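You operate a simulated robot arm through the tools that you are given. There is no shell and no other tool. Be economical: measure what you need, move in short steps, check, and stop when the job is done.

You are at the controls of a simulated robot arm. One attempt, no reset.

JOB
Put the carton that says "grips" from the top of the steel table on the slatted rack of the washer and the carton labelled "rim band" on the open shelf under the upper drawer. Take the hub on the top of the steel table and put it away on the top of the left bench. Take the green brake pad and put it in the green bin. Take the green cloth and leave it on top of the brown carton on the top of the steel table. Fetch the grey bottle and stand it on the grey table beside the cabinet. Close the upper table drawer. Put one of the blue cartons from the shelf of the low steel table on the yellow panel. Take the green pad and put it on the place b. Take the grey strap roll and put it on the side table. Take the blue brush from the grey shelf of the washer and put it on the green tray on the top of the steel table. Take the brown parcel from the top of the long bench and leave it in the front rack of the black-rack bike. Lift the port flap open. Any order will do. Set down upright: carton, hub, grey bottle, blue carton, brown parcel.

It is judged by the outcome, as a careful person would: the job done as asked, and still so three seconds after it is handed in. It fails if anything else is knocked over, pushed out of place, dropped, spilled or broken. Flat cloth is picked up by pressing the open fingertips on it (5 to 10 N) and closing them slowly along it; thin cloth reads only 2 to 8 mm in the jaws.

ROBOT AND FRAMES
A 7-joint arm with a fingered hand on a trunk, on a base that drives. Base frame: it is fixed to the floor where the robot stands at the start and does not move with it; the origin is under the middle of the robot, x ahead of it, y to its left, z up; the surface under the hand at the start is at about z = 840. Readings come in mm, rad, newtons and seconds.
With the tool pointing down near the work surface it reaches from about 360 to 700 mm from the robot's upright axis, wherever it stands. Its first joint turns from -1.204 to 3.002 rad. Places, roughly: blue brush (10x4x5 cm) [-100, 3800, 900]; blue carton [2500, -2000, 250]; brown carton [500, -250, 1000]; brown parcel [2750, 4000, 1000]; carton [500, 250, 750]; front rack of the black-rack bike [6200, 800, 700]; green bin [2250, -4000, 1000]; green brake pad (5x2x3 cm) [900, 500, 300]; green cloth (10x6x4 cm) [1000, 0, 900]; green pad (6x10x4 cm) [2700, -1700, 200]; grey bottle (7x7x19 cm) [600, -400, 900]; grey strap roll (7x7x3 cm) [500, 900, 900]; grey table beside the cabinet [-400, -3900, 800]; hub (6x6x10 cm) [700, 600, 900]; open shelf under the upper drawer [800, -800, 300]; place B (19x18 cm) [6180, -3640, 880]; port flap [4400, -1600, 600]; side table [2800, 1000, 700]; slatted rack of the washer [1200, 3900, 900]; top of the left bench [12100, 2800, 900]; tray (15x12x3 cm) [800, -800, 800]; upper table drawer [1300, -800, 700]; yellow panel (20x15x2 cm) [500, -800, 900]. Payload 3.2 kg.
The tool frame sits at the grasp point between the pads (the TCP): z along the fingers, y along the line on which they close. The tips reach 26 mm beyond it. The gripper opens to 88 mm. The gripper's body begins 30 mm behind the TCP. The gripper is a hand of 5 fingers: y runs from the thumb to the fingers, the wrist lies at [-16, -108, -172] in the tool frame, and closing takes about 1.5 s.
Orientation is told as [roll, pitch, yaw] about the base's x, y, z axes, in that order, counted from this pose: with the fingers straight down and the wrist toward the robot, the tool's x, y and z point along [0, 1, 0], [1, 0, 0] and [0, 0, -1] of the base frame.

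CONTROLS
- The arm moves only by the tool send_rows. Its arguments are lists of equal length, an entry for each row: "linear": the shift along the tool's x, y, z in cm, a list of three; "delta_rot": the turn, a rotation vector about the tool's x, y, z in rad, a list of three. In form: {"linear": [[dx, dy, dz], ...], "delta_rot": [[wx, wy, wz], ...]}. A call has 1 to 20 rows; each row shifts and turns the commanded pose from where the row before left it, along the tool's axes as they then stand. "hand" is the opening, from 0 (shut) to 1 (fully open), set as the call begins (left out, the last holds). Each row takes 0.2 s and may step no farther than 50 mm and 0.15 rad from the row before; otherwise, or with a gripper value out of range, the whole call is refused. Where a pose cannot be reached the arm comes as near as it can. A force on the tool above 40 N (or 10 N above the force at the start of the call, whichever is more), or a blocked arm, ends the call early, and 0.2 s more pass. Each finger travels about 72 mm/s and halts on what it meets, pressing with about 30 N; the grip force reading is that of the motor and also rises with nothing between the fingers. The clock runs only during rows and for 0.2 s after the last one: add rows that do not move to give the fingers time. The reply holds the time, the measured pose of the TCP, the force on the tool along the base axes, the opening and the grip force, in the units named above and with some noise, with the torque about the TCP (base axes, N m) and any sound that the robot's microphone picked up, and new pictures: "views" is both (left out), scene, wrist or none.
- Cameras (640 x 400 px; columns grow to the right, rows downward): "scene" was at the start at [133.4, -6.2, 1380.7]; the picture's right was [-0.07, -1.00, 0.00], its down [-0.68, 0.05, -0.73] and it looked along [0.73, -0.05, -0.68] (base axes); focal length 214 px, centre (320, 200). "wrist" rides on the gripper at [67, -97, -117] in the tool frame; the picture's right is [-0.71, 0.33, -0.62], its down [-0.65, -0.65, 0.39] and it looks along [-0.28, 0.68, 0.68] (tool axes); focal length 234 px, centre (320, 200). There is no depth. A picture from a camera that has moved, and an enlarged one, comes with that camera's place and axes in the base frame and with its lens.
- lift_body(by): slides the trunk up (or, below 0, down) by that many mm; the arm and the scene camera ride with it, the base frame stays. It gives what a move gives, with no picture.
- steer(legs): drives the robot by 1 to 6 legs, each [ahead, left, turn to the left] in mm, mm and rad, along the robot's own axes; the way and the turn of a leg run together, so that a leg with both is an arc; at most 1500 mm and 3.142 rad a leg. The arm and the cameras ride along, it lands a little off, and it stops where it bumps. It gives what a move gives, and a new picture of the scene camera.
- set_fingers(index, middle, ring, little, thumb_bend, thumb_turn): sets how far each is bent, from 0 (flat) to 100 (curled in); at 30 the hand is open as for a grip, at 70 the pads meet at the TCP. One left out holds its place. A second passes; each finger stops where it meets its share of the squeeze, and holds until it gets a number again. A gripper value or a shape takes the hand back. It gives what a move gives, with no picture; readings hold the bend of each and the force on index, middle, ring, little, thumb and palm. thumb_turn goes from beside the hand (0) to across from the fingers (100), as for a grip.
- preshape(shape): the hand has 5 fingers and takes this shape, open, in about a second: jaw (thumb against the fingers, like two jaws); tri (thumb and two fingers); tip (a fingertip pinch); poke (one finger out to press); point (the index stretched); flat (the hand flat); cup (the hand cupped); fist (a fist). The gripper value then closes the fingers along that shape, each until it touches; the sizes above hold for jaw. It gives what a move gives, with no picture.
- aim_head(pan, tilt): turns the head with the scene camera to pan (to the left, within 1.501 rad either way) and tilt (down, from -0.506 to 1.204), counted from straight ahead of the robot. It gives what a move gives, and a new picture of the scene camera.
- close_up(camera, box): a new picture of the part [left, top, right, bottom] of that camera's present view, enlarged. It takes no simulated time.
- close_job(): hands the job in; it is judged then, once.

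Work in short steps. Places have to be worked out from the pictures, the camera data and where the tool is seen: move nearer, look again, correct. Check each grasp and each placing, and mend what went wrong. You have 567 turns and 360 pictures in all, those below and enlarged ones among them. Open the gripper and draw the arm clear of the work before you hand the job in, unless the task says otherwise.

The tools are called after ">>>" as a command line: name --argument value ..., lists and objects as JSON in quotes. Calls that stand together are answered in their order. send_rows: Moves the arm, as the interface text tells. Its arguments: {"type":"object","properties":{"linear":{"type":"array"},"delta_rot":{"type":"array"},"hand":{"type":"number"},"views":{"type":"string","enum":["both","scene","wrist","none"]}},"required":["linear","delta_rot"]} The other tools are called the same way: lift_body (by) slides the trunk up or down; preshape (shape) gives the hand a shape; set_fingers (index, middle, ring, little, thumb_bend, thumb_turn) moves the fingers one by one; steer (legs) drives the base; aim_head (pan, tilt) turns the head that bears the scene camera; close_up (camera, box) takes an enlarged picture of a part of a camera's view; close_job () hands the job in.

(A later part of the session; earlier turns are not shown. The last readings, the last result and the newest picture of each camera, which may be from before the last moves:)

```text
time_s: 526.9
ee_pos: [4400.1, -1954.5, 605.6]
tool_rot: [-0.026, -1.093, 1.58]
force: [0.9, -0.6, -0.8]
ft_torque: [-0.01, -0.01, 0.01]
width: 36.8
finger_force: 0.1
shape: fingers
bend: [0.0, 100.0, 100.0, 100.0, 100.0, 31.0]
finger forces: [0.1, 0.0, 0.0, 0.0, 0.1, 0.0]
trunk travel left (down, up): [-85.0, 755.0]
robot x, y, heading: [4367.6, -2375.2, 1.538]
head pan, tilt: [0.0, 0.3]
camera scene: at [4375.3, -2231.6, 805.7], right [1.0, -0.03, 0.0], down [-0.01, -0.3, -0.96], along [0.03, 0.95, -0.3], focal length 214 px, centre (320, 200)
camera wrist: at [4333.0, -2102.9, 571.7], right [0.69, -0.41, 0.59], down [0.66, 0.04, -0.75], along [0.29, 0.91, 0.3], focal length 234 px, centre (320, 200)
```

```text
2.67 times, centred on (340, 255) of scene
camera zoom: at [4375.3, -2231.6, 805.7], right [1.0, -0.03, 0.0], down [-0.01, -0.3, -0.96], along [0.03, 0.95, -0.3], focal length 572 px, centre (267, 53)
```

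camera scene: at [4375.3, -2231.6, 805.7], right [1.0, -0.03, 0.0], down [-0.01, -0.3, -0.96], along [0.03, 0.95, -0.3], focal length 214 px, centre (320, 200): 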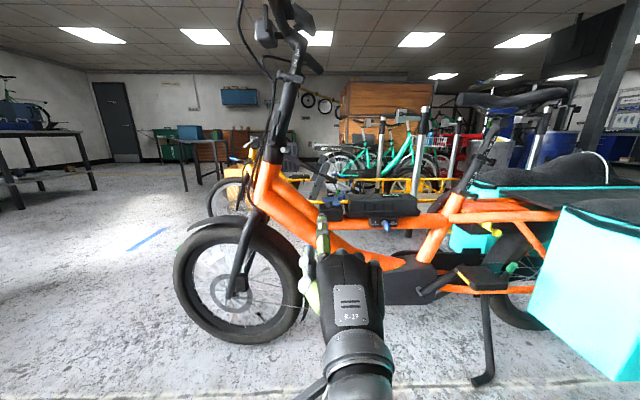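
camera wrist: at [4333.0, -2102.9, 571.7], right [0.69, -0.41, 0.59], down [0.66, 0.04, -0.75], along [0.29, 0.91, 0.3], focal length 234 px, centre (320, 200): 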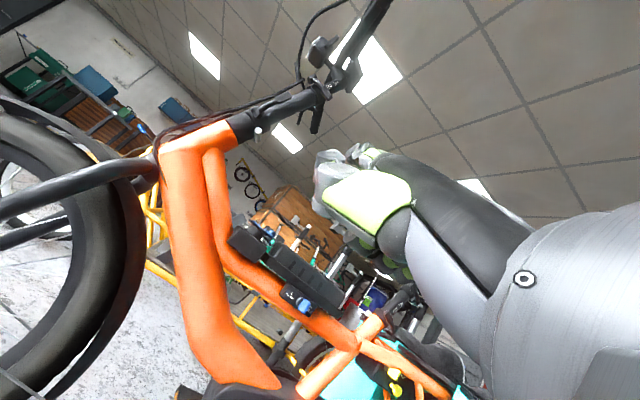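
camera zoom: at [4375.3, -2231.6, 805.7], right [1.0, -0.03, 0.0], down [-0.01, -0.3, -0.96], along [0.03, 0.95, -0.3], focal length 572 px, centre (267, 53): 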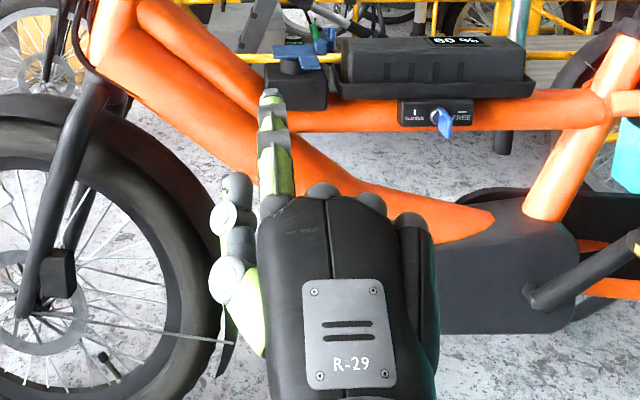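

The straight fingertip is at tool offset (14, 84, −19) mm—pointing forward and slightly up. I ease the tilt to 0.9, shift to x/z for the tongue, then drive 200 ahead.

>>> send_rows --linear '[[0, 0, 0], [0, 0, 0], [-1.35, -1.86, 1.48], [-1.35, -1.86, 1.48], [-1.35, -1.86, 1.48], [-1.35, -1.86, 1.48]]' --delta_rot '[[0.1, 0, 0], [0.1, 0, 0], [0, 0, 0], [0, 0, 0], [0, 0, 0], [0, 0, 0]]' --views "none"

>>> steer --legs '[[220, 0, 0]]'

>>> send_rows --linear '[[0, 0, 0]]' --delta_rot '[[0, 0, 0]]' --views "wrist"

>>> close_up --camera "scene" --box '[270, 200, 450, 310]'

```text
time_s: 528.3
ee_pos: [4437.1, -1917.0, 536.3]
tool_rot: [-0.019, -0.894, 1.569]
force: [-0.5, -0.4, -0.1]
ft_torque: [-0.02, 0.0, 0.0]
width: 36.8
finger_force: 0.1
shape: fingers
bend: [0.0, 100.0, 100.0, 100.0, 100.0, 31.0]
finger forces: [0.0, 0.1, 0.0, 0.1, 0.0, 0.0]
out of reach, approached as far as the arm can: row 4, 5, 6
trunk travel left (down, up): [-85.0, 755.0]
robot x, y, heading: [4371.7, -2375.6, 1.537]
head pan, tilt: [0.0, 0.3]
```

```text
time_s: 530.0
ee_pos: [4443.6, -1696.3, 536.0]
tool_rot: [-0.019, -0.897, 1.571]
force: [0.1, 0.1, 0.4]
ft_torque: [-0.01, 0.02, -0.01]
width: 36.7
finger_force: 0.0
shape: fingers
bend: [0.0, 100.0, 100.0, 100.0, 100.0, 31.0]
finger forces: [0.0, 0.0, 0.0, 0.0, 0.1, 0.0]
trunk travel left (down, up): [-85.0, 755.0]
robot x, y, heading: [4373.5, -2155.7, 1.541]
head pan, tilt: [0.0, 0.3]
camera scene: at [4382.1, -2012.2, 805.7], right [1.0, -0.03, 0.0], down [-0.01, -0.3, -0.96], along [0.03, 0.95, -0.3], focal length 214 px, centre (320, 200)
```

scene: 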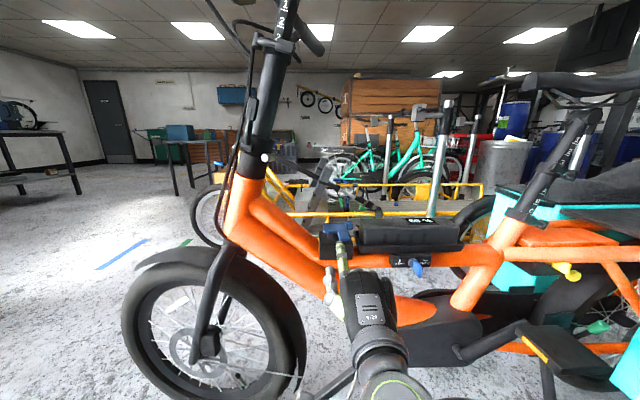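

```text
time_s: 530.4
ee_pos: [4443.7, -1695.2, 536.5]
tool_rot: [-0.019, -0.895, 1.57]
force: [0.8, 0.5, -0.9]
ft_torque: [0.0, 0.0, 0.0]
width: 36.6
finger_force: 0.0
shape: fingers
bend: [0.0, 100.0, 100.0, 100.0, 100.0, 31.0]
finger forces: [0.0, 0.0, 0.0, 0.0, 0.0, 0.0]
trunk travel left (down, up): [-85.0, 755.0]
robot x, y, heading: [4377.3, -2154.6, 1.538]
head pan, tilt: [0.0, 0.3]
camera wrist: at [4375.1, -1849.3, 533.3], right [0.7, -0.29, 0.66], down [0.66, -0.12, -0.75], along [0.29, 0.95, 0.11], focal length 234 px, centre (320, 200)
```

wrist: 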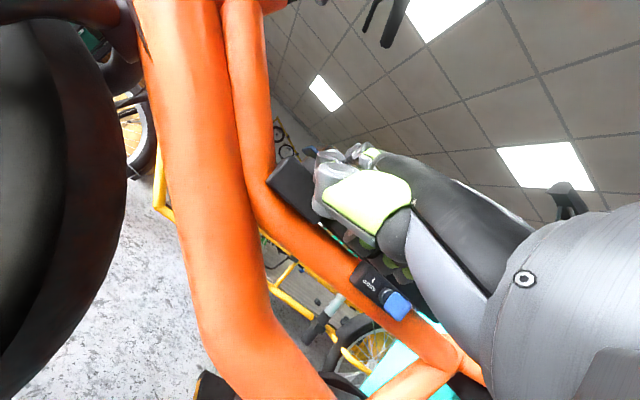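

```text
3.56 times, centred on (360, 255) of scene
camera zoom: at [4382.1, -2012.1, 805.7], right [1.0, -0.03, 0.0], down [-0.01, -0.3, -0.96], along [0.03, 0.95, -0.3], focal length 763 px, centre (178, 4)
```

zoom: 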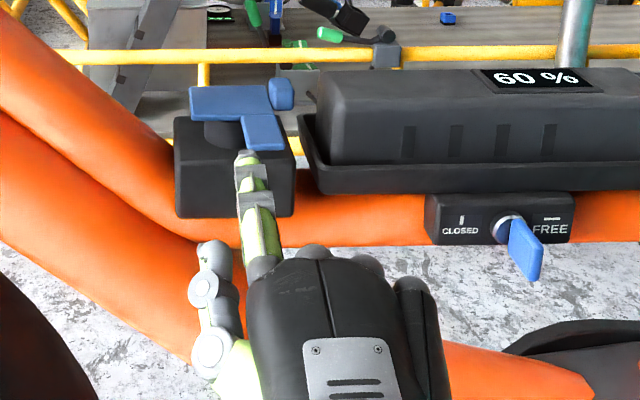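

Prediction and picture agree: fingertip at ≈[4430,−1657,614]. I lower 27 mm with the trunk, and shift +11 mm in x and forward 30.

>>> lift_body --by -27

>>> send_rows --linear '[[-1.1, 0.93, 1.17], [0, 0.93, 1.17]]' --delta_rot '[[0, 0, 0], [0, 0, 0]]' --views "none"

>>> close_up --camera "scene" --box '[290, 200, 410, 290]'

```text
time_s: 531.1
ee_pos: [4442.2, -1696.5, 508.3]
tool_rot: [-0.02, -0.894, 1.57]
force: [0.4, 0.1, -0.2]
ft_torque: [0.0, -0.02, 0.04]
width: 36.5
finger_force: 0.1
shape: fingers
bend: [0.0, 100.0, 100.0, 100.0, 100.0, 31.0]
finger forces: [0.1, 0.0, 0.0, 0.0, 0.0, 0.1]
trunk travel left (down, up): [-58.0, 782.0]
robot x, y, heading: [4376.7, -2155.2, 1.538]
head pan, tilt: [0.0, 0.3]
```

```text
time_s: 531.7
ee_pos: [4453.8, -1667.2, 508.6]
tool_rot: [-0.018, -0.896, 1.572]
force: [0.4, 0.2, 0.8]
ft_torque: [-0.03, 0.02, 0.02]
width: 36.5
finger_force: 0.1
shape: fingers
bend: [0.0, 100.0, 100.0, 100.0, 100.0, 31.0]
finger forces: [0.1, 0.0, 0.1, 0.0, 0.0, 0.0]
trunk travel left (down, up): [-58.0, 782.0]
robot x, y, heading: [4377.3, -2153.1, 1.534]
head pan, tilt: [0.0, 0.3]
```

```text
4.44 times, centred on (350, 245) of scene
camera zoom: at [4382.1, -2012.2, 778.7], right [1.0, -0.03, 0.0], down [-0.01, -0.3, -0.96], along [0.03, 0.95, -0.3], focal length 953 px, centre (187, 0)
```

zoom: 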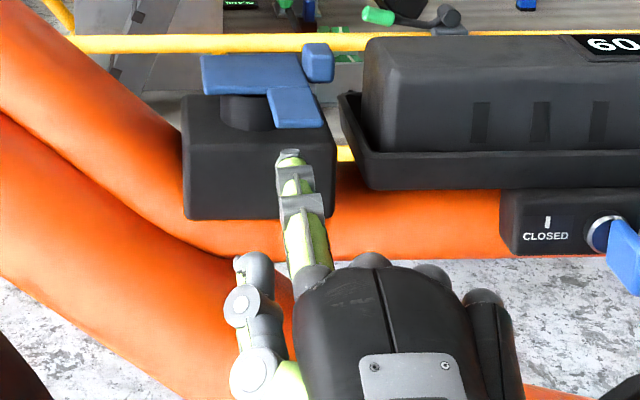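

The fingertip is ~10 mm in front of and below the tongue's front edge—right height to enter the gap. I go forward 16 mm gently.

>>> send_rows --linear '[[0, 0.37, 0.47], [0, 0.37, 0.47], [0, 0.25, 0.31]]' --delta_rot '[[0, 0, 0], [0, 0, 0], [0, 0, 0]]' --views "none"

>>> close_up --camera "scene" --box '[300, 200, 380, 260]'

```text
time_s: 532.5
ee_pos: [4454.7, -1649.7, 508.7]
tool_rot: [-0.021, -0.895, 1.569]
force: [-0.5, 0.5, -0.5]
ft_torque: [0.02, 0.04, 0.0]
width: 36.6
finger_force: 0.2
shape: fingers
bend: [0.0, 100.0, 100.0, 100.0, 100.0, 31.0]
finger forces: [0.0, 0.1, 0.0, 0.1, 0.0, 0.0]
trunk travel left (down, up): [-58.0, 782.0]
robot x, y, heading: [4372.8, -2157.7, 1.538]
head pan, tilt: [0.0, 0.3]
```

```text
6.67 times, centred on (340, 230) of scene
camera zoom: at [4382.1, -2012.1, 778.7], right [1.0, -0.03, 0.0], down [-0.01, -0.3, -0.96], along [0.03, 0.95, -0.3], focal length 1430 px, centre (187, 0)
```

zoom: 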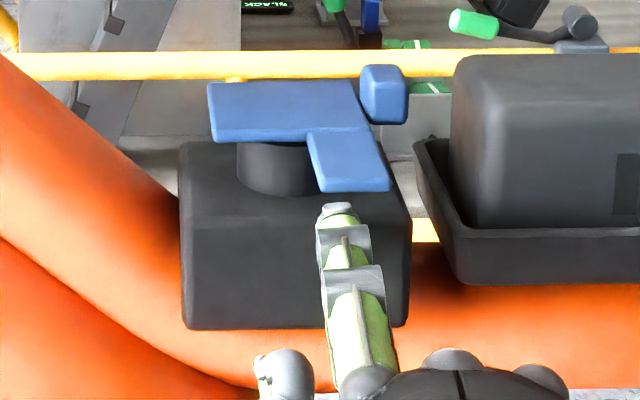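

The tip is at the tongue's lip. I lift 20 mm and look.

>>> send_rows --linear '[[0, 0.39, -0.31], [0, 0.39, -0.31], [0, 0.39, -0.31], [0, 0.39, -0.31]]' --delta_rot '[[0, 0, 0], [0, 0, 0], [0, 0, 0], [0, 0, 0]]' --views "none"

>>> close_up --camera "scene" --box '[300, 200, 380, 260]'

```text
time_s: 533.5
ee_pos: [4453.1, -1650.0, 528.5]
tool_rot: [-0.019, -0.893, 1.571]
force: [-0.4, 0.5, 0.5]
ft_torque: [-0.02, -0.02, 0.0]
width: 36.5
finger_force: 0.4
shape: fingers
bend: [0.0, 100.0, 100.0, 100.0, 100.0, 31.0]
finger forces: [0.4, 0.0, 0.0, 0.1, 0.0, 0.0]
trunk travel left (down, up): [-58.0, 782.0]
robot x, y, heading: [4374.4, -2157.6, 1.544]
head pan, tilt: [0.0, 0.3]
```

```text
6.67 times, centred on (340, 230) of scene
camera zoom: at [4382.1, -2012.1, 778.7], right [1.0, -0.03, 0.0], down [-0.01, -0.3, -0.96], along [0.03, 0.95, -0.3], focal length 1430 px, centre (187, 0)
```

zoom: 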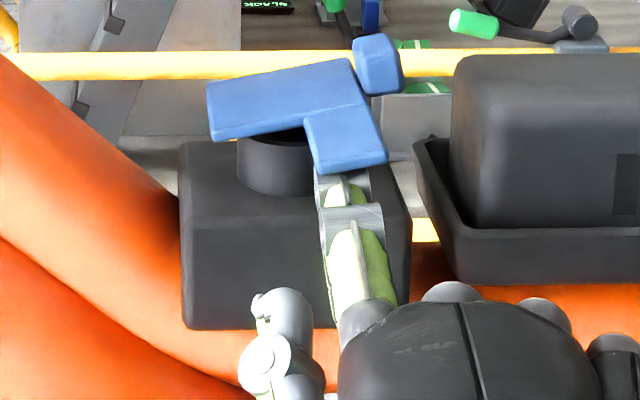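

The flap turns about its left edge. I follow the arc: up and to the left.

>>> send_rows --linear '[[0.44, 1.06, -0.84], [0.5, 0.45, -0.36], [0.53, 0.44, -0.35]]' --delta_rot '[[0, 0, 0], [0, 0, 0], [0, 0, 0]]' --views "none"

>>> close_up --camera "scene" --box '[300, 200, 380, 260]'

```text
time_s: 534.3
ee_pos: [4439.9, -1650.6, 553.5]
tool_rot: [-0.019, -0.895, 1.572]
force: [1.1, 0.4, 0.6]
ft_torque: [0.0, 0.0, -0.02]
width: 36.4
finger_force: 0.0
shape: fingers
bend: [0.0, 100.0, 100.0, 100.0, 100.0, 31.0]
finger forces: [0.1, 0.0, 0.0, 0.0, 0.1, 0.0]
trunk travel left (down, up): [-58.0, 782.0]
robot x, y, heading: [4376.7, -2156.6, 1.543]
head pan, tilt: [0.0, 0.3]
```

```text
6.67 times, centred on (340, 230) of scene
camera zoom: at [4382.2, -2012.1, 778.7], right [1.0, -0.03, 0.0], down [-0.01, -0.3, -0.96], along [0.03, 0.95, -0.3], focal length 1430 px, centre (187, 0)
```

zoom: 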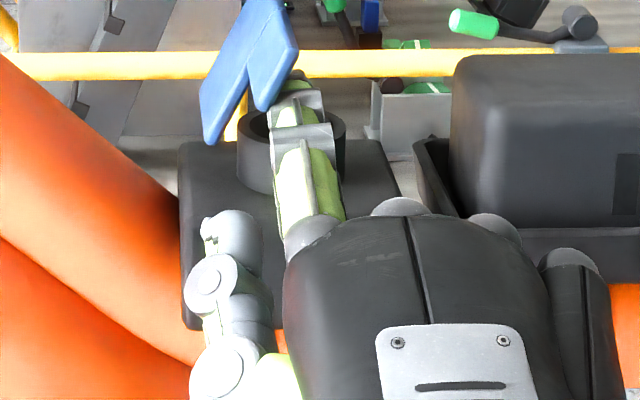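

The flap is at ~65°. I push on to past upright.

>>> send_rows --linear '[[0.75, 0.3, -0.24], [0.75, 0.25, -0.2], [1, 0, 0], [1, 0, 0]]' --delta_rot '[[0, 0, 0], [0, 0, 0], [0, 0, 0], [0, 0, 0]]' --views "none"

>>> close_up --camera "scene" --box '[290, 180, 390, 260]'

```text
time_s: 535.3
ee_pos: [4406.0, -1648.9, 560.0]
tool_rot: [-0.012, -0.895, 1.563]
force: [7.5, -2.2, 0.7]
ft_torque: [0.13, 0.49, -0.17]
width: 39.2
finger_force: 3.8
shape: fingers
bend: [0.0, 100.0, 100.0, 100.0, 100.0, 31.0]
finger forces: [7.9, 0.1, 0.0, 0.0, 0.1, 0.0]
trunk travel left (down, up): [-58.0, 782.0]
robot x, y, heading: [4378.3, -2156.6, 1.54]
head pan, tilt: [0.0, 0.3]
```

```text
5.00 times, centred on (340, 220) of scene
camera zoom: at [4383.2, -2012.4, 778.7], right [1.0, -0.03, 0.0], down [-0.01, -0.3, -0.96], along [0.03, 0.95, -0.3], focal length 1072 px, centre (220, 100)
```

zoom: 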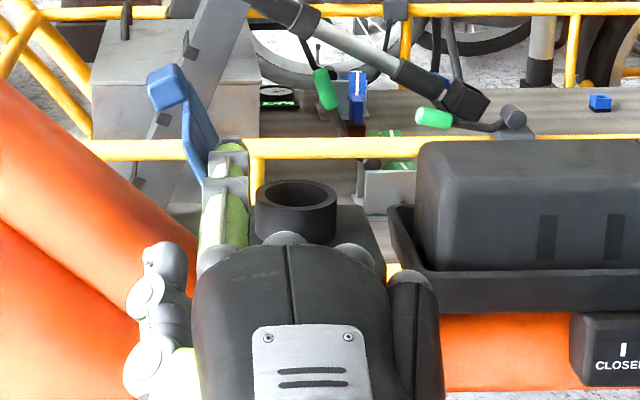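

The port is open and the flap is at its stop, past upright. I draw the finger right and back, then check it stays.

>>> send_rows --linear '[[-1, 0, 0], [-1, 0, 0], [0, -1.5, -2], [0, -2, -2.5], [0, -2.5, -3], [0, -2.5, -3]]' --delta_rot '[[0, 0, 0], [0, 0, 0], [0, 0, 0], [0, 0, 0], [0, 0, 0], [0, 0, 0]]' --views "none"

>>> close_up --camera "scene" --box '[290, 180, 390, 260]'

```text
time_s: 536.7
ee_pos: [4412.8, -1775.1, 575.3]
tool_rot: [-0.021, -0.891, 1.57]
force: [0.0, 0.6, 0.1]
ft_torque: [-0.01, 0.04, 0.0]
width: 36.4
finger_force: 0.0
shape: fingers
bend: [0.0, 100.0, 100.0, 100.0, 100.0, 31.0]
finger forces: [0.1, 0.0, 0.1, 0.0, 0.0, 0.1]
out of reach, approached as far as the arm can: row 6
trunk travel left (down, up): [-58.0, 782.0]
robot x, y, heading: [4380.3, -2155.9, 1.538]
head pan, tilt: [0.0, 0.3]
```

```text
5.00 times, centred on (340, 220) of scene
camera zoom: at [4382.1, -2012.1, 778.7], right [1.0, -0.03, 0.0], down [-0.01, -0.3, -0.96], along [0.03, 0.95, -0.3], focal length 1072 px, centre (220, 100)
```

zoom: 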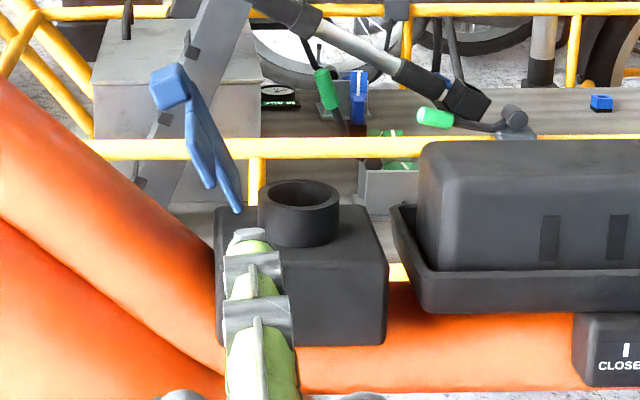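

The flap stays open. Now I go back to straighten the TUBE 20 box on the low table shelf.

>>> steer --legs '[[-300, 0, 0], [0, 0, 1.6], [1130, 0, 0]]'

>>> preshape --shape "jaw"

>>> send_rows --linear '[[0, 0, 0], [0, 0, 0], [0, 0, 0], [0, 0, 0], [0, 0, 0], [0, 0, 0], [0, 0, 2], [0, 0, 3]]' --delta_rot '[[0.149, 0, 0], [0.149, 0, 0], [0.149, 0, 0], [0.149, 0, 0], [0.149, 0, 0], [0.149, 0, 0], [0, 0, 0], [0, 0, 0]]' --views "none"

>>> steer --legs '[[0, -660, 0]]'

>>> aim_head --pan 0.0 --tilt 0.5

```text
time_s: 548.0
ee_pos: [2854.8, -2425.9, 575.4]
tool_rot: [-0.018, -0.891, -3.109]
force: [-1.1, 0.4, -0.2]
ft_torque: [0.03, 0.0, -0.01]
width: 36.7
finger_force: 0.1
shape: fingers
bend: [0.0, 100.0, 100.0, 100.0, 100.0, 31.0]
finger forces: [0.1, 0.1, 0.1, 0.0, 0.0, 0.0]
trunk travel left (down, up): [-58.0, 782.0]
robot x, y, heading: [3237.6, -2448.2, -3.14]
head pan, tilt: [0.0, 0.3]
camera scene: at [3094.3, -2449.8, 778.7], right [0.0, 1.0, 0.0], down [0.3, 0.0, -0.96], along [-0.96, 0.0, -0.3], focal length 214 px, centre (320, 200)
```

scene: 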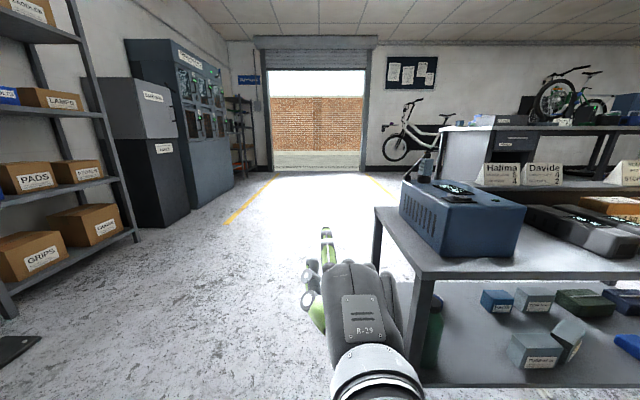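

```text
time_s: 548.9
ee_pos: [2856.6, -2427.7, 576.1]
tool_rot: [-0.02, -0.89, -3.11]
force: [0.4, 0.2, 0.3]
ft_torque: [0.0, 0.01, -0.01]
width: 88.2
finger_force: 0.1
shape: jaw
bend: [30.0, 30.0, 30.0, 30.0, 30.0, 97.0]
finger forces: [0.0, 0.0, 0.0, 0.0, 0.0, 0.0]
trunk travel left (down, up): [-58.0, 782.0]
robot x, y, heading: [3234.5, -2452.1, -3.147]
head pan, tilt: [0.0, 0.3]
```

```text
time_s: 550.7
ee_pos: [2856.6, -2427.2, 523.9]
tool_rot: [-0.012, 0.001, -3.128]
force: [0.0, -1.2, -0.3]
ft_torque: [-0.02, 0.01, 0.02]
width: 87.9
finger_force: 0.0
shape: jaw
bend: [30.0, 30.0, 30.0, 30.0, 30.0, 97.0]
finger forces: [0.1, 0.0, 0.0, 0.0, 0.0, 0.1]
trunk travel left (down, up): [-58.0, 782.0]
robot x, y, heading: [3239.2, -2450.5, -3.145]
head pan, tilt: [0.0, 0.3]
```

```text
time_s: 554.4
ee_pos: [2854.4, -1770.8, 524.0]
tool_rot: [-0.013, 0.002, -3.125]
force: [0.1, 0.3, -0.4]
ft_torque: [-0.01, 0.01, -0.01]
width: 88.0
finger_force: 0.1
shape: jaw
bend: [30.0, 30.0, 30.0, 30.0, 30.0, 97.0]
finger forces: [0.0, 0.0, 0.1, 0.0, 0.1, 0.1]
trunk travel left (down, up): [-58.0, 782.0]
robot x, y, heading: [3242.3, -1790.7, -3.139]
head pan, tilt: [0.0, 0.3]
camera scene: at [3093.6, -1793.2, 778.7], right [0.0, 1.0, 0.0], down [0.3, 0.0, -0.96], along [-0.96, 0.0, -0.3], focal length 214 px, centre (320, 200)
```

scene: 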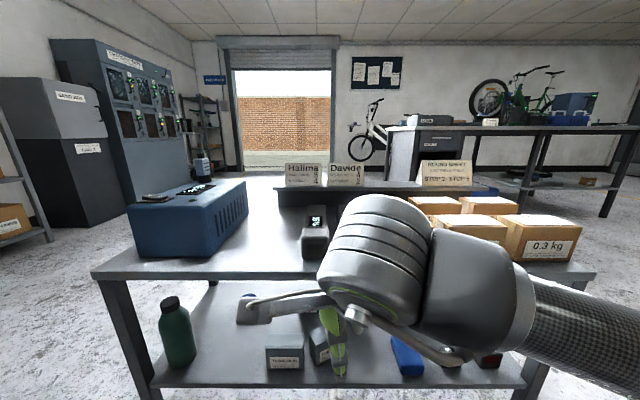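

```text
time_s: 555.1
ee_pos: [2854.3, -1769.8, 524.7]
tool_rot: [-0.013, 0.003, -3.124]
force: [0.0, -1.3, -0.2]
ft_torque: [0.0, -0.05, 0.01]
width: 88.0
finger_force: 0.0
shape: jaw
bend: [30.0, 30.0, 30.0, 30.0, 30.0, 97.0]
finger forces: [0.0, 0.0, 0.1, 0.1, 0.0, 0.0]
trunk travel left (down, up): [-58.0, 782.0]
robot x, y, heading: [3234.3, -1795.1, -3.135]
head pan, tilt: [0.0, 0.499]
camera scene: at [3095.9, -1793.2, 760.3], right [0.0, 1.0, 0.0], down [0.48, 0.0, -0.88], along [-0.88, 0.0, -0.48], focal length 214 px, centre (320, 200)
```

scene: 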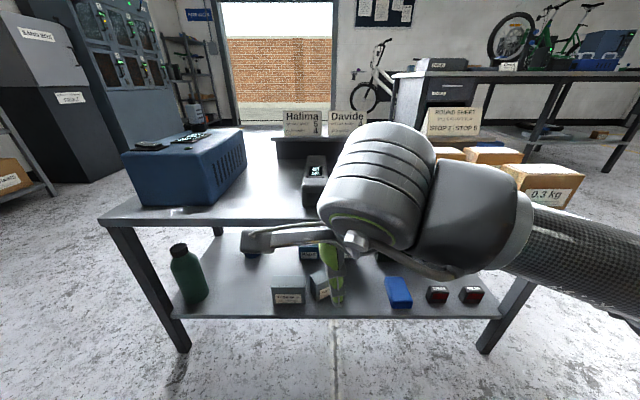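

>>> send_rows --linear '[[-3, -1, 4], [-3, -1, 4], [-2, 0, 4.5], [0, 0, 4.5]]' --delta_rot '[[0, 0, 0], [0, 0, 0], [0, 0, 0], [0, 0, 0]]' --views "wrist"

>>> close_up --camera "scene" --box '[240, 220, 420, 330]'

```text
refused: row 1 steps farther than a row can; nothing moved
```

```text
3.56 times, centred on (330, 275) of scene
camera zoom: at [3095.9, -1793.2, 760.3], right [0.0, 1.0, 0.0], down [0.48, 0.0, -0.88], along [-0.88, 0.0, -0.48], focal length 763 px, centre (284, -67)
```

zoom: 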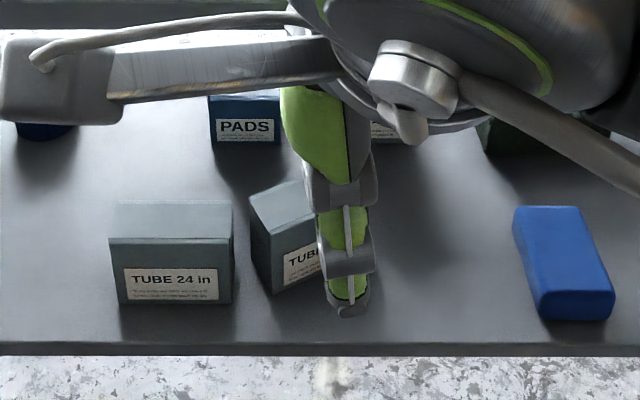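

TUBE 20 is turned ~27°, centre ≈[2647,−1771]; it belongs at ≈[2680,−1763], square with TUBE 24 (front x≈2698). I'll grip it, turn it back and set it down. First yaw and tilt the hand and lower.

>>> send_rows --linear '[[0, -0.5, 4], [0, -0.5, 4], [0, -0.5, 4], [0, 0, 4], [0, 0, 3.5], [0, 0, 0]]' --delta_rot '[[0, 0, -0.1], [0, 0, -0.12], [0, 0, -0.12], [0, 0, -0.12], [-0.12, 0, 0], [-0.12, 0, 0]]' --hand 1 --views "wrist"

```text
time_s: 556.5
ee_pos: [2829.3, -1777.5, 341.1]
tool_rot: [-0.011, -0.232, -2.66]
force: [0.4, -0.6, -0.6]
ft_torque: [0.02, 0.02, -0.03]
width: 87.8
finger_force: 0.2
shape: jaw
bend: [30.0, 30.0, 30.0, 30.0, 30.0, 97.0]
finger forces: [0.0, 0.0, 0.1, 0.1, 0.0, 0.1]
out of reach, approached as far as the arm can: row 5, 6
trunk travel left (down, up): [-58.0, 782.0]
robot x, y, heading: [3235.0, -1795.5, -3.141]
head pan, tilt: [0.0, 0.499]
camera wrist: at [2969.4, -1783.3, 432.7], right [-0.48, 0.54, 0.69], down [0.18, 0.83, -0.52], along [-0.86, -0.13, -0.5], focal length 234 px, centre (320, 200)
```

wrist: 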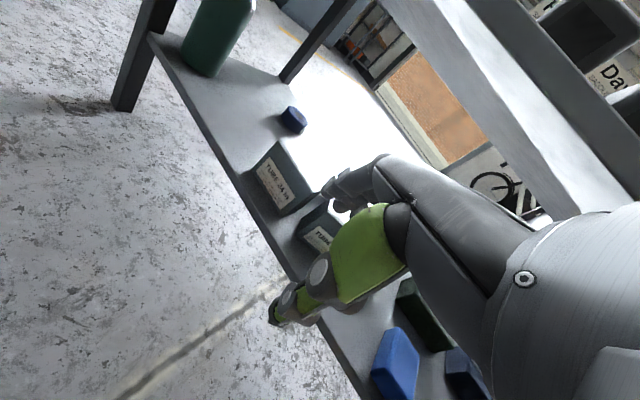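

I lower 22 mm with the trunk, then drive 130 ahead.

>>> lift_body --by -22

>>> steer --legs '[[130, 0, 0]]'

>>> send_rows --linear '[[0, 0, 0]]' --delta_rot '[[0, 0, 0]]' --views "wrist"

```text
time_s: 557.2
ee_pos: [2829.0, -1778.7, 318.5]
tool_rot: [-0.01, -0.233, -2.659]
force: [-1.8, 0.0, -0.3]
ft_torque: [-0.01, 0.01, 0.02]
width: 87.7
finger_force: 0.1
shape: jaw
bend: [30.0, 30.0, 30.0, 30.0, 30.0, 97.0]
finger forces: [0.0, 0.0, 0.0, 0.1, 0.0, 0.0]
trunk travel left (down, up): [-36.0, 804.0]
robot x, y, heading: [3236.6, -1789.9, -3.138]
head pan, tilt: [0.0, 0.499]
```

```text
time_s: 558.5
ee_pos: [2699.4, -1777.6, 317.9]
tool_rot: [-0.012, -0.23, -2.662]
force: [0.0, 0.0, -0.5]
ft_torque: [-0.01, 0.01, 0.01]
width: 88.0
finger_force: 0.1
shape: jaw
bend: [30.0, 30.0, 30.0, 30.0, 30.0, 97.0]
finger forces: [0.0, 0.0, 0.1, 0.0, 0.0, 0.0]
trunk travel left (down, up): [-36.0, 804.0]
robot x, y, heading: [3105.2, -1795.3, -3.138]
head pan, tilt: [0.0, 0.499]
camera scene: at [2966.2, -1793.3, 738.3], right [0.0, 1.0, 0.0], down [0.48, 0.0, -0.88], along [-0.88, 0.0, -0.48], focal length 214 px, centre (320, 200)
```

scene: 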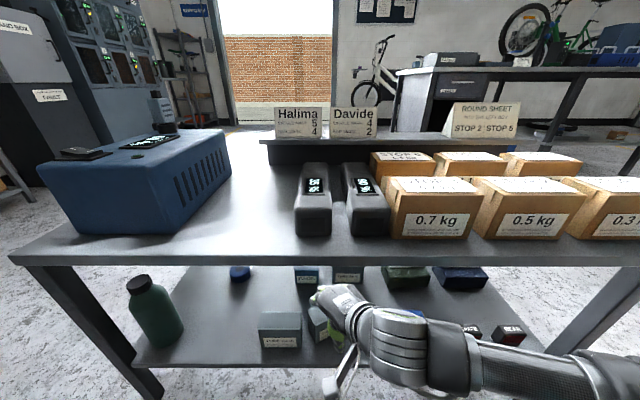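

```text
time_s: 558.9
ee_pos: [2699.0, -1779.3, 319.2]
tool_rot: [-0.009, -0.23, -2.661]
force: [0.3, 0.1, -0.2]
ft_torque: [-0.01, 0.03, -0.02]
width: 87.8
finger_force: 0.1
shape: jaw
bend: [30.0, 30.0, 30.0, 30.0, 30.0, 97.0]
finger forces: [0.0, 0.0, 0.0, 0.1, 0.0, 0.0]
trunk travel left (down, up): [-36.0, 804.0]
robot x, y, heading: [3105.2, -1794.1, -3.139]
head pan, tilt: [0.0, 0.499]
camera wrist: at [2839.4, -1783.3, 411.1], right [-0.48, 0.54, 0.69], down [0.18, 0.83, -0.52], along [-0.86, -0.12, -0.5], focal length 234 px, centre (320, 200)
```

wrist: 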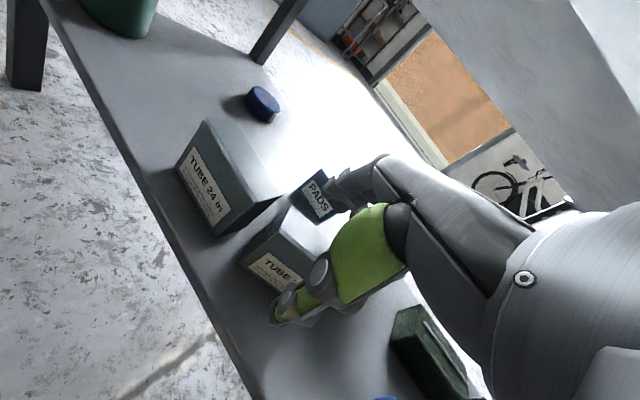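

Box pose confirmed. I move over it and descend with the jaws astride its depth.

>>> send_rows --linear '[[-1.6, 2, 0.46], [-1.56, 2, 0.46], [0, -0.54, 2.3], [0, -0.54, 2.3], [0, -0.55, 2.4]]' --delta_rot '[[0, 0, 0], [0, 0, 0], [0, 0, 0], [0, 0, 0], [0, 0, 0]]' --views "wrist"

```text
time_s: 560.1
ee_pos: [2646.8, -1767.8, 246.6]
tool_rot: [-0.01, -0.232, -2.661]
force: [-0.5, 0.0, 0.7]
ft_torque: [-0.03, 0.0, 0.04]
width: 88.2
finger_force: 0.0
shape: jaw
bend: [30.0, 30.0, 30.0, 30.0, 30.0, 97.0]
finger forces: [0.9, 0.0, 0.0, 0.0, 0.1, 0.1]
trunk travel left (down, up): [-36.0, 804.0]
robot x, y, heading: [3106.4, -1791.2, -3.139]
head pan, tilt: [0.0, 0.499]
camera wrist: at [2788.1, -1773.8, 339.4], right [-0.48, 0.54, 0.69], down [0.18, 0.83, -0.52], along [-0.86, -0.12, -0.5], focal length 234 px, centre (320, 200)
```

wrist: 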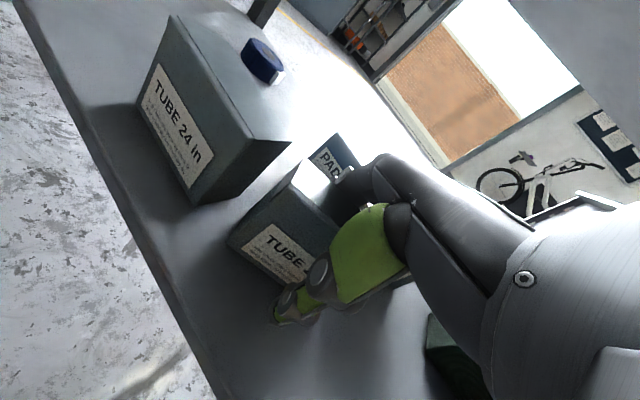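

Astride the box. I close and lift 12 mm.

>>> send_rows --linear '[[0, 0, 0], [0, 0, 0], [0, 0, 0], [0, 0, 0], [0, 0, 0], [0, 0, 0]]' --delta_rot '[[0, 0, 0], [0, 0, 0], [0, 0, 0], [0, 0, 0], [0, 0, 0], [0, 0, 0]]' --hand 0 --views "none"

>>> send_rows --linear '[[0, 0.28, -1.2], [0, 0, 0]]' --delta_rot '[[0, 0, 0], [0, 0, 0]]' --views "wrist"

```text
time_s: 561.5
ee_pos: [2647.9, -1768.2, 249.7]
tool_rot: [-0.008, -0.234, -2.662]
force: [1.6, 1.2, 8.4]
ft_torque: [0.16, -0.3, 0.0]
width: 47.6
finger_force: 29.6
shape: jaw
bend: [35.0, 42.0, 72.0, 37.0, 38.0, 100.0]
finger forces: [20.3, 7.6, 1.1, 2.3, 29.1, 0.0]
trunk travel left (down, up): [-36.0, 804.0]
robot x, y, heading: [3106.4, -1792.3, -3.138]
head pan, tilt: [0.0, 0.499]
```

```text
time_s: 562.1
ee_pos: [2648.1, -1770.0, 257.7]
tool_rot: [-0.011, -0.231, -2.662]
force: [-0.1, 0.4, -0.7]
ft_torque: [0.04, 0.0, 0.01]
width: 45.0
finger_force: 29.8
shape: jaw
bend: [37.0, 42.0, 72.0, 37.0, 39.0, 100.0]
finger forces: [18.4, 8.1, 0.5, 2.3, 24.9, 0.0]
trunk travel left (down, up): [-36.0, 804.0]
robot x, y, heading: [3104.0, -1794.6, -3.14]
head pan, tilt: [0.0, 0.499]
camera wrist: at [2788.3, -1774.1, 351.4], right [-0.48, 0.54, 0.69], down [0.19, 0.83, -0.52], along [-0.86, -0.12, -0.5], focal length 234 px, centre (320, 200)
```

wrist: 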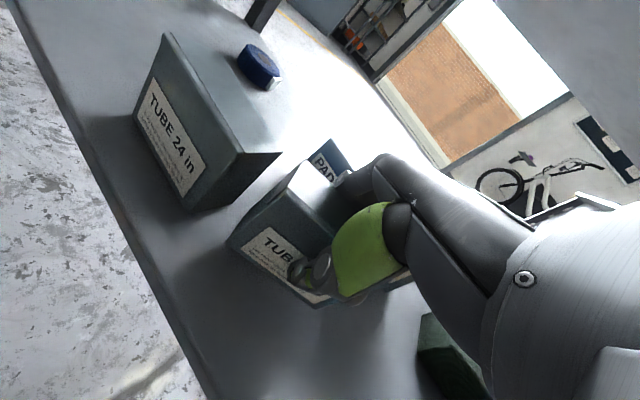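

Held. I rotate it back 0.48 rad about the vertical and move it 32 mm outward, to line up with TUBE 24.

>>> send_rows --linear '[[0, 0, 0], [0, 0, 0], [0, 0, 0], [0, 0, 0], [-0.4, -1.5, -0.35], [-0.3, -1.5, -0.35]]' --delta_rot '[[0, -0.027, 0.117], [0, -0.027, 0.117], [0, -0.027, 0.117], [0, -0.027, 0.117], [0, 0, 0], [0, 0, 0]]' --views "both"

>>> close_up --camera "scene" --box '[230, 250, 410, 360]'

```text
time_s: 563.5
ee_pos: [2678.6, -1760.3, 259.7]
tool_rot: [-0.006, -0.235, 3.139]
force: [-0.5, 0.0, -1.0]
ft_torque: [0.03, -0.04, 0.0]
width: 45.0
finger_force: 30.3
shape: jaw
bend: [37.0, 42.0, 72.0, 38.0, 39.0, 100.0]
finger forces: [18.4, 8.1, 0.4, 2.2, 24.9, 0.1]
trunk travel left (down, up): [-36.0, 804.0]
robot x, y, heading: [3108.0, -1792.5, -3.14]
head pan, tilt: [0.0, 0.499]
camera scene: at [2966.0, -1793.3, 738.2], right [0.0, 1.0, 0.0], down [0.48, 0.0, -0.88], along [-0.88, 0.0, -0.48], focal length 214 px, centre (320, 200)
camera wrist: at [2801.9, -1830.2, 350.9], right [-0.18, 0.7, 0.69], down [0.55, 0.65, -0.53], along [-0.82, 0.29, -0.5], focal length 234 px, centre (320, 200)
```

scene: 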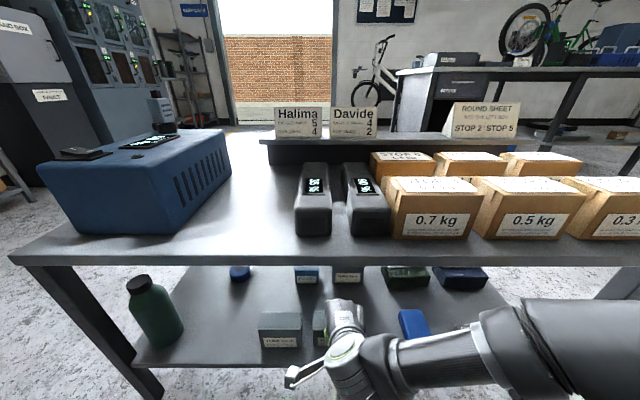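
wrist: 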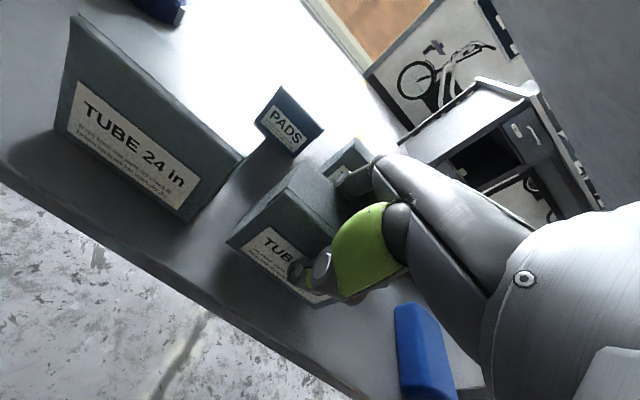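

```text
3.56 times, centred on (320, 305) of scene
camera zoom: at [2966.0, -1793.3, 738.2], right [0.0, 1.0, 0.0], down [0.48, 0.0, -0.88], along [-0.88, 0.0, -0.48], focal length 763 px, centre (320, -173)
```

zoom: 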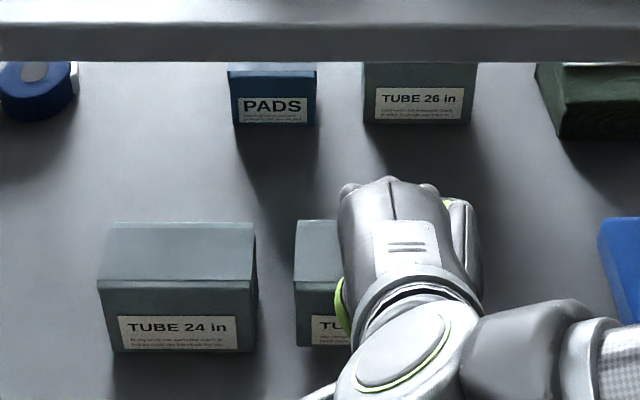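

Square again. Originally the gap to TUBE 24 was ~12 mm, now ~31; I shift 18 mm left and set it down.

>>> send_rows --linear '[[0.9, 0, 0], [0.9, -0.2, 0.5], [0, -0.15, 0.5], [0, -0.1, 0.4]]' --delta_rot '[[0, 0, 0], [0, 0, 0], [0, 0, 0], [0, 0, 0]]' --views "none"

>>> send_rows --linear '[[0, 0, 0], [0, 0, 0], [0, 0, 0], [0, 0, 0], [0, 0, 0], [0, 0.5, -2], [0, 0.5, -2], [0, 0.4, -2]]' --delta_rot '[[0, 0, 0], [0, 0, 0], [0, 0, 0], [0, 0, 0], [0, 0, 0], [0, 0, 0], [0, 0, 0], [0, 0, 0]]' --hand 1 --views "wrist"

```text
time_s: 564.5
ee_pos: [2678.3, -1780.4, 249.4]
tool_rot: [-0.008, -0.244, 3.14]
force: [2.8, 0.8, 19.0]
ft_torque: [0.0, -0.47, -0.06]
width: 45.7
finger_force: 29.8
shape: jaw
bend: [36.0, 42.0, 72.0, 37.0, 39.0, 100.0]
finger forces: [23.8, 8.2, 1.0, 3.1, 32.4, 0.0]
trunk travel left (down, up): [-36.0, 804.0]
robot x, y, heading: [3107.1, -1791.3, -3.14]
head pan, tilt: [0.0, 0.499]
```

```text
time_s: 566.3
ee_pos: [2681.1, -1779.2, 307.0]
tool_rot: [-0.007, -0.233, 3.142]
force: [-0.3, 0.0, -0.9]
ft_torque: [0.04, 0.0, -0.01]
width: 87.8
finger_force: 0.0
shape: jaw
bend: [30.0, 30.0, 30.0, 30.0, 30.0, 97.0]
finger forces: [0.1, 0.0, 0.0, 0.0, 0.0, 0.0]
trunk travel left (down, up): [-36.0, 804.0]
robot x, y, heading: [3107.3, -1789.3, -3.143]
head pan, tilt: [0.0, 0.499]
camera wrist: at [2803.0, -1848.2, 398.7], right [-0.18, 0.7, 0.69], down [0.55, 0.65, -0.53], along [-0.82, 0.28, -0.5], focal length 234 px, centre (320, 200)
```

wrist: 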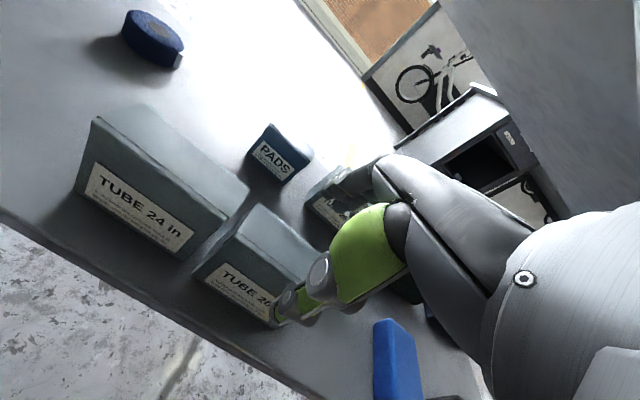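

TUBE 20 is straight beside TUBE 24 again. I withdraw, raise the trunk, and go for the green cloth on the far side of the main table.

>>> send_rows --linear '[[0, -4, -1], [0, -4, -1], [0, -4, -1]]' --delta_rot '[[0.08, 0, 0], [0.08, 0, 0], [0.07, 0, 0]]' --views "none"

>>> steer --legs '[[-200, 0, 0], [0, -1390, 0], [1480, 0, 0], [0, -410, 0]]'

>>> lift_body --by 400

>>> lift_body --by 300

```text
time_s: 567.1
ee_pos: [2778.9, -1802.1, 330.2]
tool_rot: [-0.008, -0.002, 3.139]
force: [-0.7, -0.5, 0.1]
ft_torque: [0.06, 0.0, -0.01]
width: 87.9
finger_force: 0.0
shape: jaw
bend: [30.0, 30.0, 30.0, 30.0, 30.0, 97.0]
finger forces: [0.0, 0.0, 0.0, 0.0, 0.1, 0.0]
out of reach, approached as far as the arm can: row 2, 3
trunk travel left (down, up): [-36.0, 804.0]
robot x, y, heading: [3107.9, -1790.4, -3.142]
head pan, tilt: [0.0, 0.499]
```

```text
time_s: 584.2
ee_pos: [1497.2, -3.8, 329.1]
tool_rot: [-0.008, -0.004, 3.136]
force: [-0.7, 0.5, -0.5]
ft_torque: [0.02, -0.07, -0.02]
width: 87.9
finger_force: 0.1
shape: jaw
bend: [30.0, 30.0, 30.0, 30.0, 30.0, 97.0]
finger forces: [0.0, 0.1, 0.0, 0.1, 0.0, 0.1]
trunk travel left (down, up): [-36.0, 804.0]
robot x, y, heading: [1824.6, 2.0, 3.135]
head pan, tilt: [0.0, 0.499]
camera scene: at [1685.1, 3.7, 738.3], right [0.0, 1.0, 0.0], down [0.48, 0.0, -0.88], along [-0.88, 0.0, -0.48], focal length 214 px, centre (320, 200)
```

scene: 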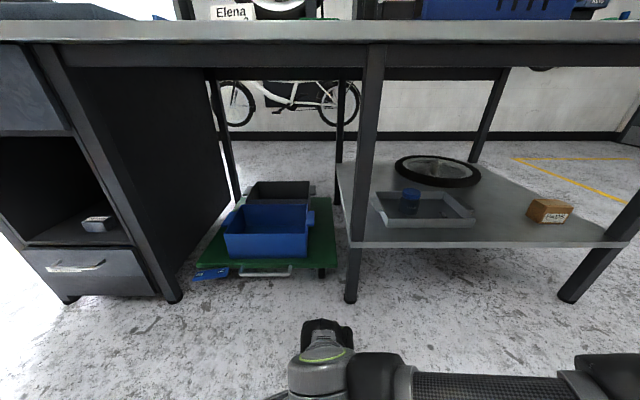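

```text
time_s: 588.1
ee_pos: [1496.4, -4.1, 729.6]
tool_rot: [-0.009, -0.004, 3.136]
force: [-0.1, -0.2, -0.1]
ft_torque: [0.0, 0.02, 0.0]
width: 87.8
finger_force: 0.1
shape: jaw
bend: [30.0, 30.0, 30.0, 30.0, 30.0, 97.0]
finger forces: [0.1, 0.1, 0.0, 0.1, 0.1, 0.0]
trunk travel left (down, up): [-436.0, 404.0]
robot x, y, heading: [1825.1, 6.3, 3.143]
head pan, tilt: [0.0, 0.499]
```

```text
time_s: 591.1
ee_pos: [1497.1, -2.5, 1029.6]
tool_rot: [-0.01, -0.005, 3.135]
force: [0.7, 0.2, 0.0]
ft_torque: [0.03, 0.0, 0.0]
width: 88.0
finger_force: 0.1
shape: jaw
bend: [30.0, 30.0, 30.0, 30.0, 30.0, 97.0]
finger forces: [0.0, 0.0, 0.0, 0.1, 0.1, 0.1]
trunk travel left (down, up): [-736.0, 104.0]
robot x, y, heading: [1826.5, 5.7, 3.139]
head pan, tilt: [0.0, 0.499]
```

I approach: 250 ahead, extend to x≈1090 at z≈965 and take a wrist picture.

>>> steer --legs '[[250, 0, 0]]'

>>> send_rows --linear '[[0, 4, 1.5], [0, 4, 1.5], [0, 4, 1.5], [0, 4, 1.5]]' --delta_rot '[[0, 0, 0], [0, 0, 0], [0, 0, 0], [0, 0, 0]]' --views "wrist"

```text
time_s: 592.9
ee_pos: [1248.0, -3.3, 1029.6]
tool_rot: [-0.008, -0.003, 3.135]
force: [-0.7, -0.3, 0.1]
ft_torque: [0.0, -0.03, 0.04]
width: 87.8
finger_force: 0.1
shape: jaw
bend: [30.0, 30.0, 30.0, 30.0, 30.0, 97.0]
finger forces: [0.0, 0.1, 0.0, 0.0, 0.0, 0.1]
trunk travel left (down, up): [-736.0, 104.0]
robot x, y, heading: [1576.7, 6.2, 3.141]
head pan, tilt: [0.0, 0.499]
camera scene: at [1436.0, 4.6, 1438.3], right [0.0, 1.0, 0.0], down [0.48, 0.0, -0.88], along [-0.88, 0.0, -0.48], focal length 214 px, centre (320, 200)
```

scene: 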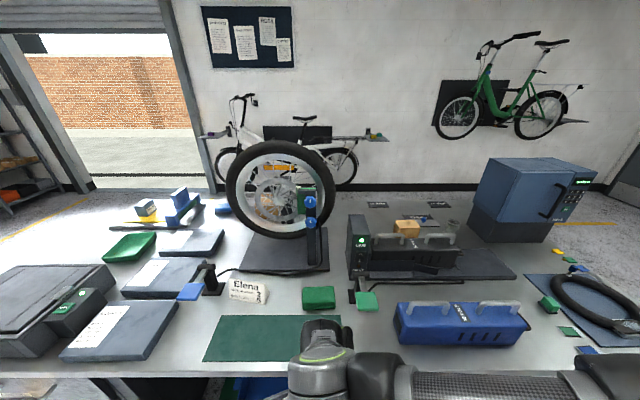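

```text
time_s: 593.9
ee_pos: [1088.2, -1.8, 969.6]
tool_rot: [-0.008, -0.003, 3.134]
force: [-0.7, -0.4, 0.0]
ft_torque: [0.0, -0.01, 0.0]
width: 88.0
finger_force: 0.1
shape: jaw
bend: [30.0, 30.0, 30.0, 30.0, 30.0, 97.0]
finger forces: [0.0, 0.0, 0.1, 0.1, 0.0, 0.1]
trunk travel left (down, up): [-736.0, 104.0]
robot x, y, heading: [1579.0, 0.4, 3.136]
head pan, tilt: [0.0, 0.499]
camera wrist: at [1185.1, -70.9, 1087.0], right [-0.32, 0.7, 0.63], down [0.66, 0.65, -0.38], along [-0.68, 0.29, -0.67], focal length 234 px, centre (320, 200)
```

wrist: 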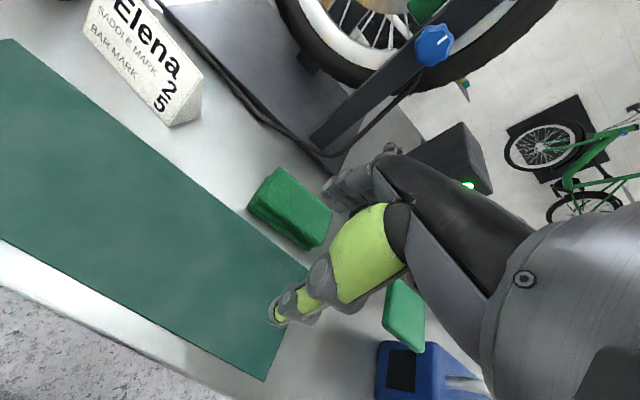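

Cloth stack centre ≈[1015,−5], long axis along y. I move over, descend and close on it.

>>> send_rows --linear '[[0.3, 3.7, 0], [0, 3.6, 1], [0, 0, 3], [0, 0, 3], [0, 0, 2.6]]' --delta_rot '[[0, 0, 0], [0, 0, 0], [0, 0, 0], [0, 0, 0], [0, 0, 0]]' --hand 1 --views "none"

>>> send_rows --linear '[[0, 0, 0], [0, 0, 0], [0, 0, 0], [0, 0, 0], [0, 0, 0], [0, 0, 0], [0, 0, -2], [0, 0, -4], [0, 0, -4]]' --delta_rot '[[0, 0, 0], [0, 0, 0], [0, 0, 0], [0, 0, 0], [0, 0, 0], [0, 0, 0], [0, 0, 0], [0, 0, 0], [0, 0, 0]]' --hand 0 --views "wrist"

```text
time_s: 595.1
ee_pos: [1015.5, -2.0, 874.6]
tool_rot: [-0.009, -0.002, 3.135]
force: [-0.1, 0.4, -0.3]
ft_torque: [0.03, -0.01, 0.0]
width: 87.8
finger_force: 0.1
shape: jaw
bend: [30.0, 30.0, 30.0, 30.0, 30.0, 97.0]
finger forces: [0.0, 0.0, 0.0, 0.0, 0.1, 0.1]
trunk travel left (down, up): [-736.0, 104.0]
robot x, y, heading: [1576.8, 4.9, 3.144]
head pan, tilt: [0.0, 0.499]
```

```text
time_s: 597.1
ee_pos: [1015.8, -3.2, 974.8]
tool_rot: [-0.008, -0.002, 3.134]
force: [0.7, -0.3, 0.0]
ft_torque: [0.01, 0.0, 0.01]
width: 56.7
finger_force: 30.5
shape: jaw
bend: [39.0, 38.0, 72.0, 43.0, 9.0, 98.0]
finger forces: [17.3, 7.4, 3.5, 1.7, 29.5, 0.1]
trunk travel left (down, up): [-736.0, 104.0]
robot x, y, heading: [1577.6, 6.1, 3.138]
head pan, tilt: [0.0, 0.499]
camera wrist: at [1114.6, -73.1, 1092.0], right [-0.32, 0.7, 0.63], down [0.66, 0.65, -0.38], along [-0.68, 0.29, -0.67], focal length 234 px, centre (320, 200)
```

wrist: 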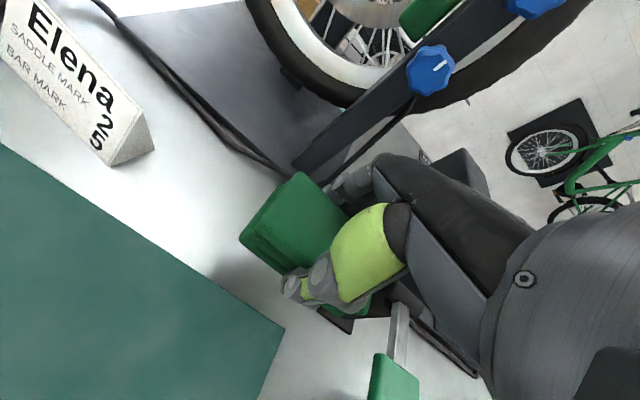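

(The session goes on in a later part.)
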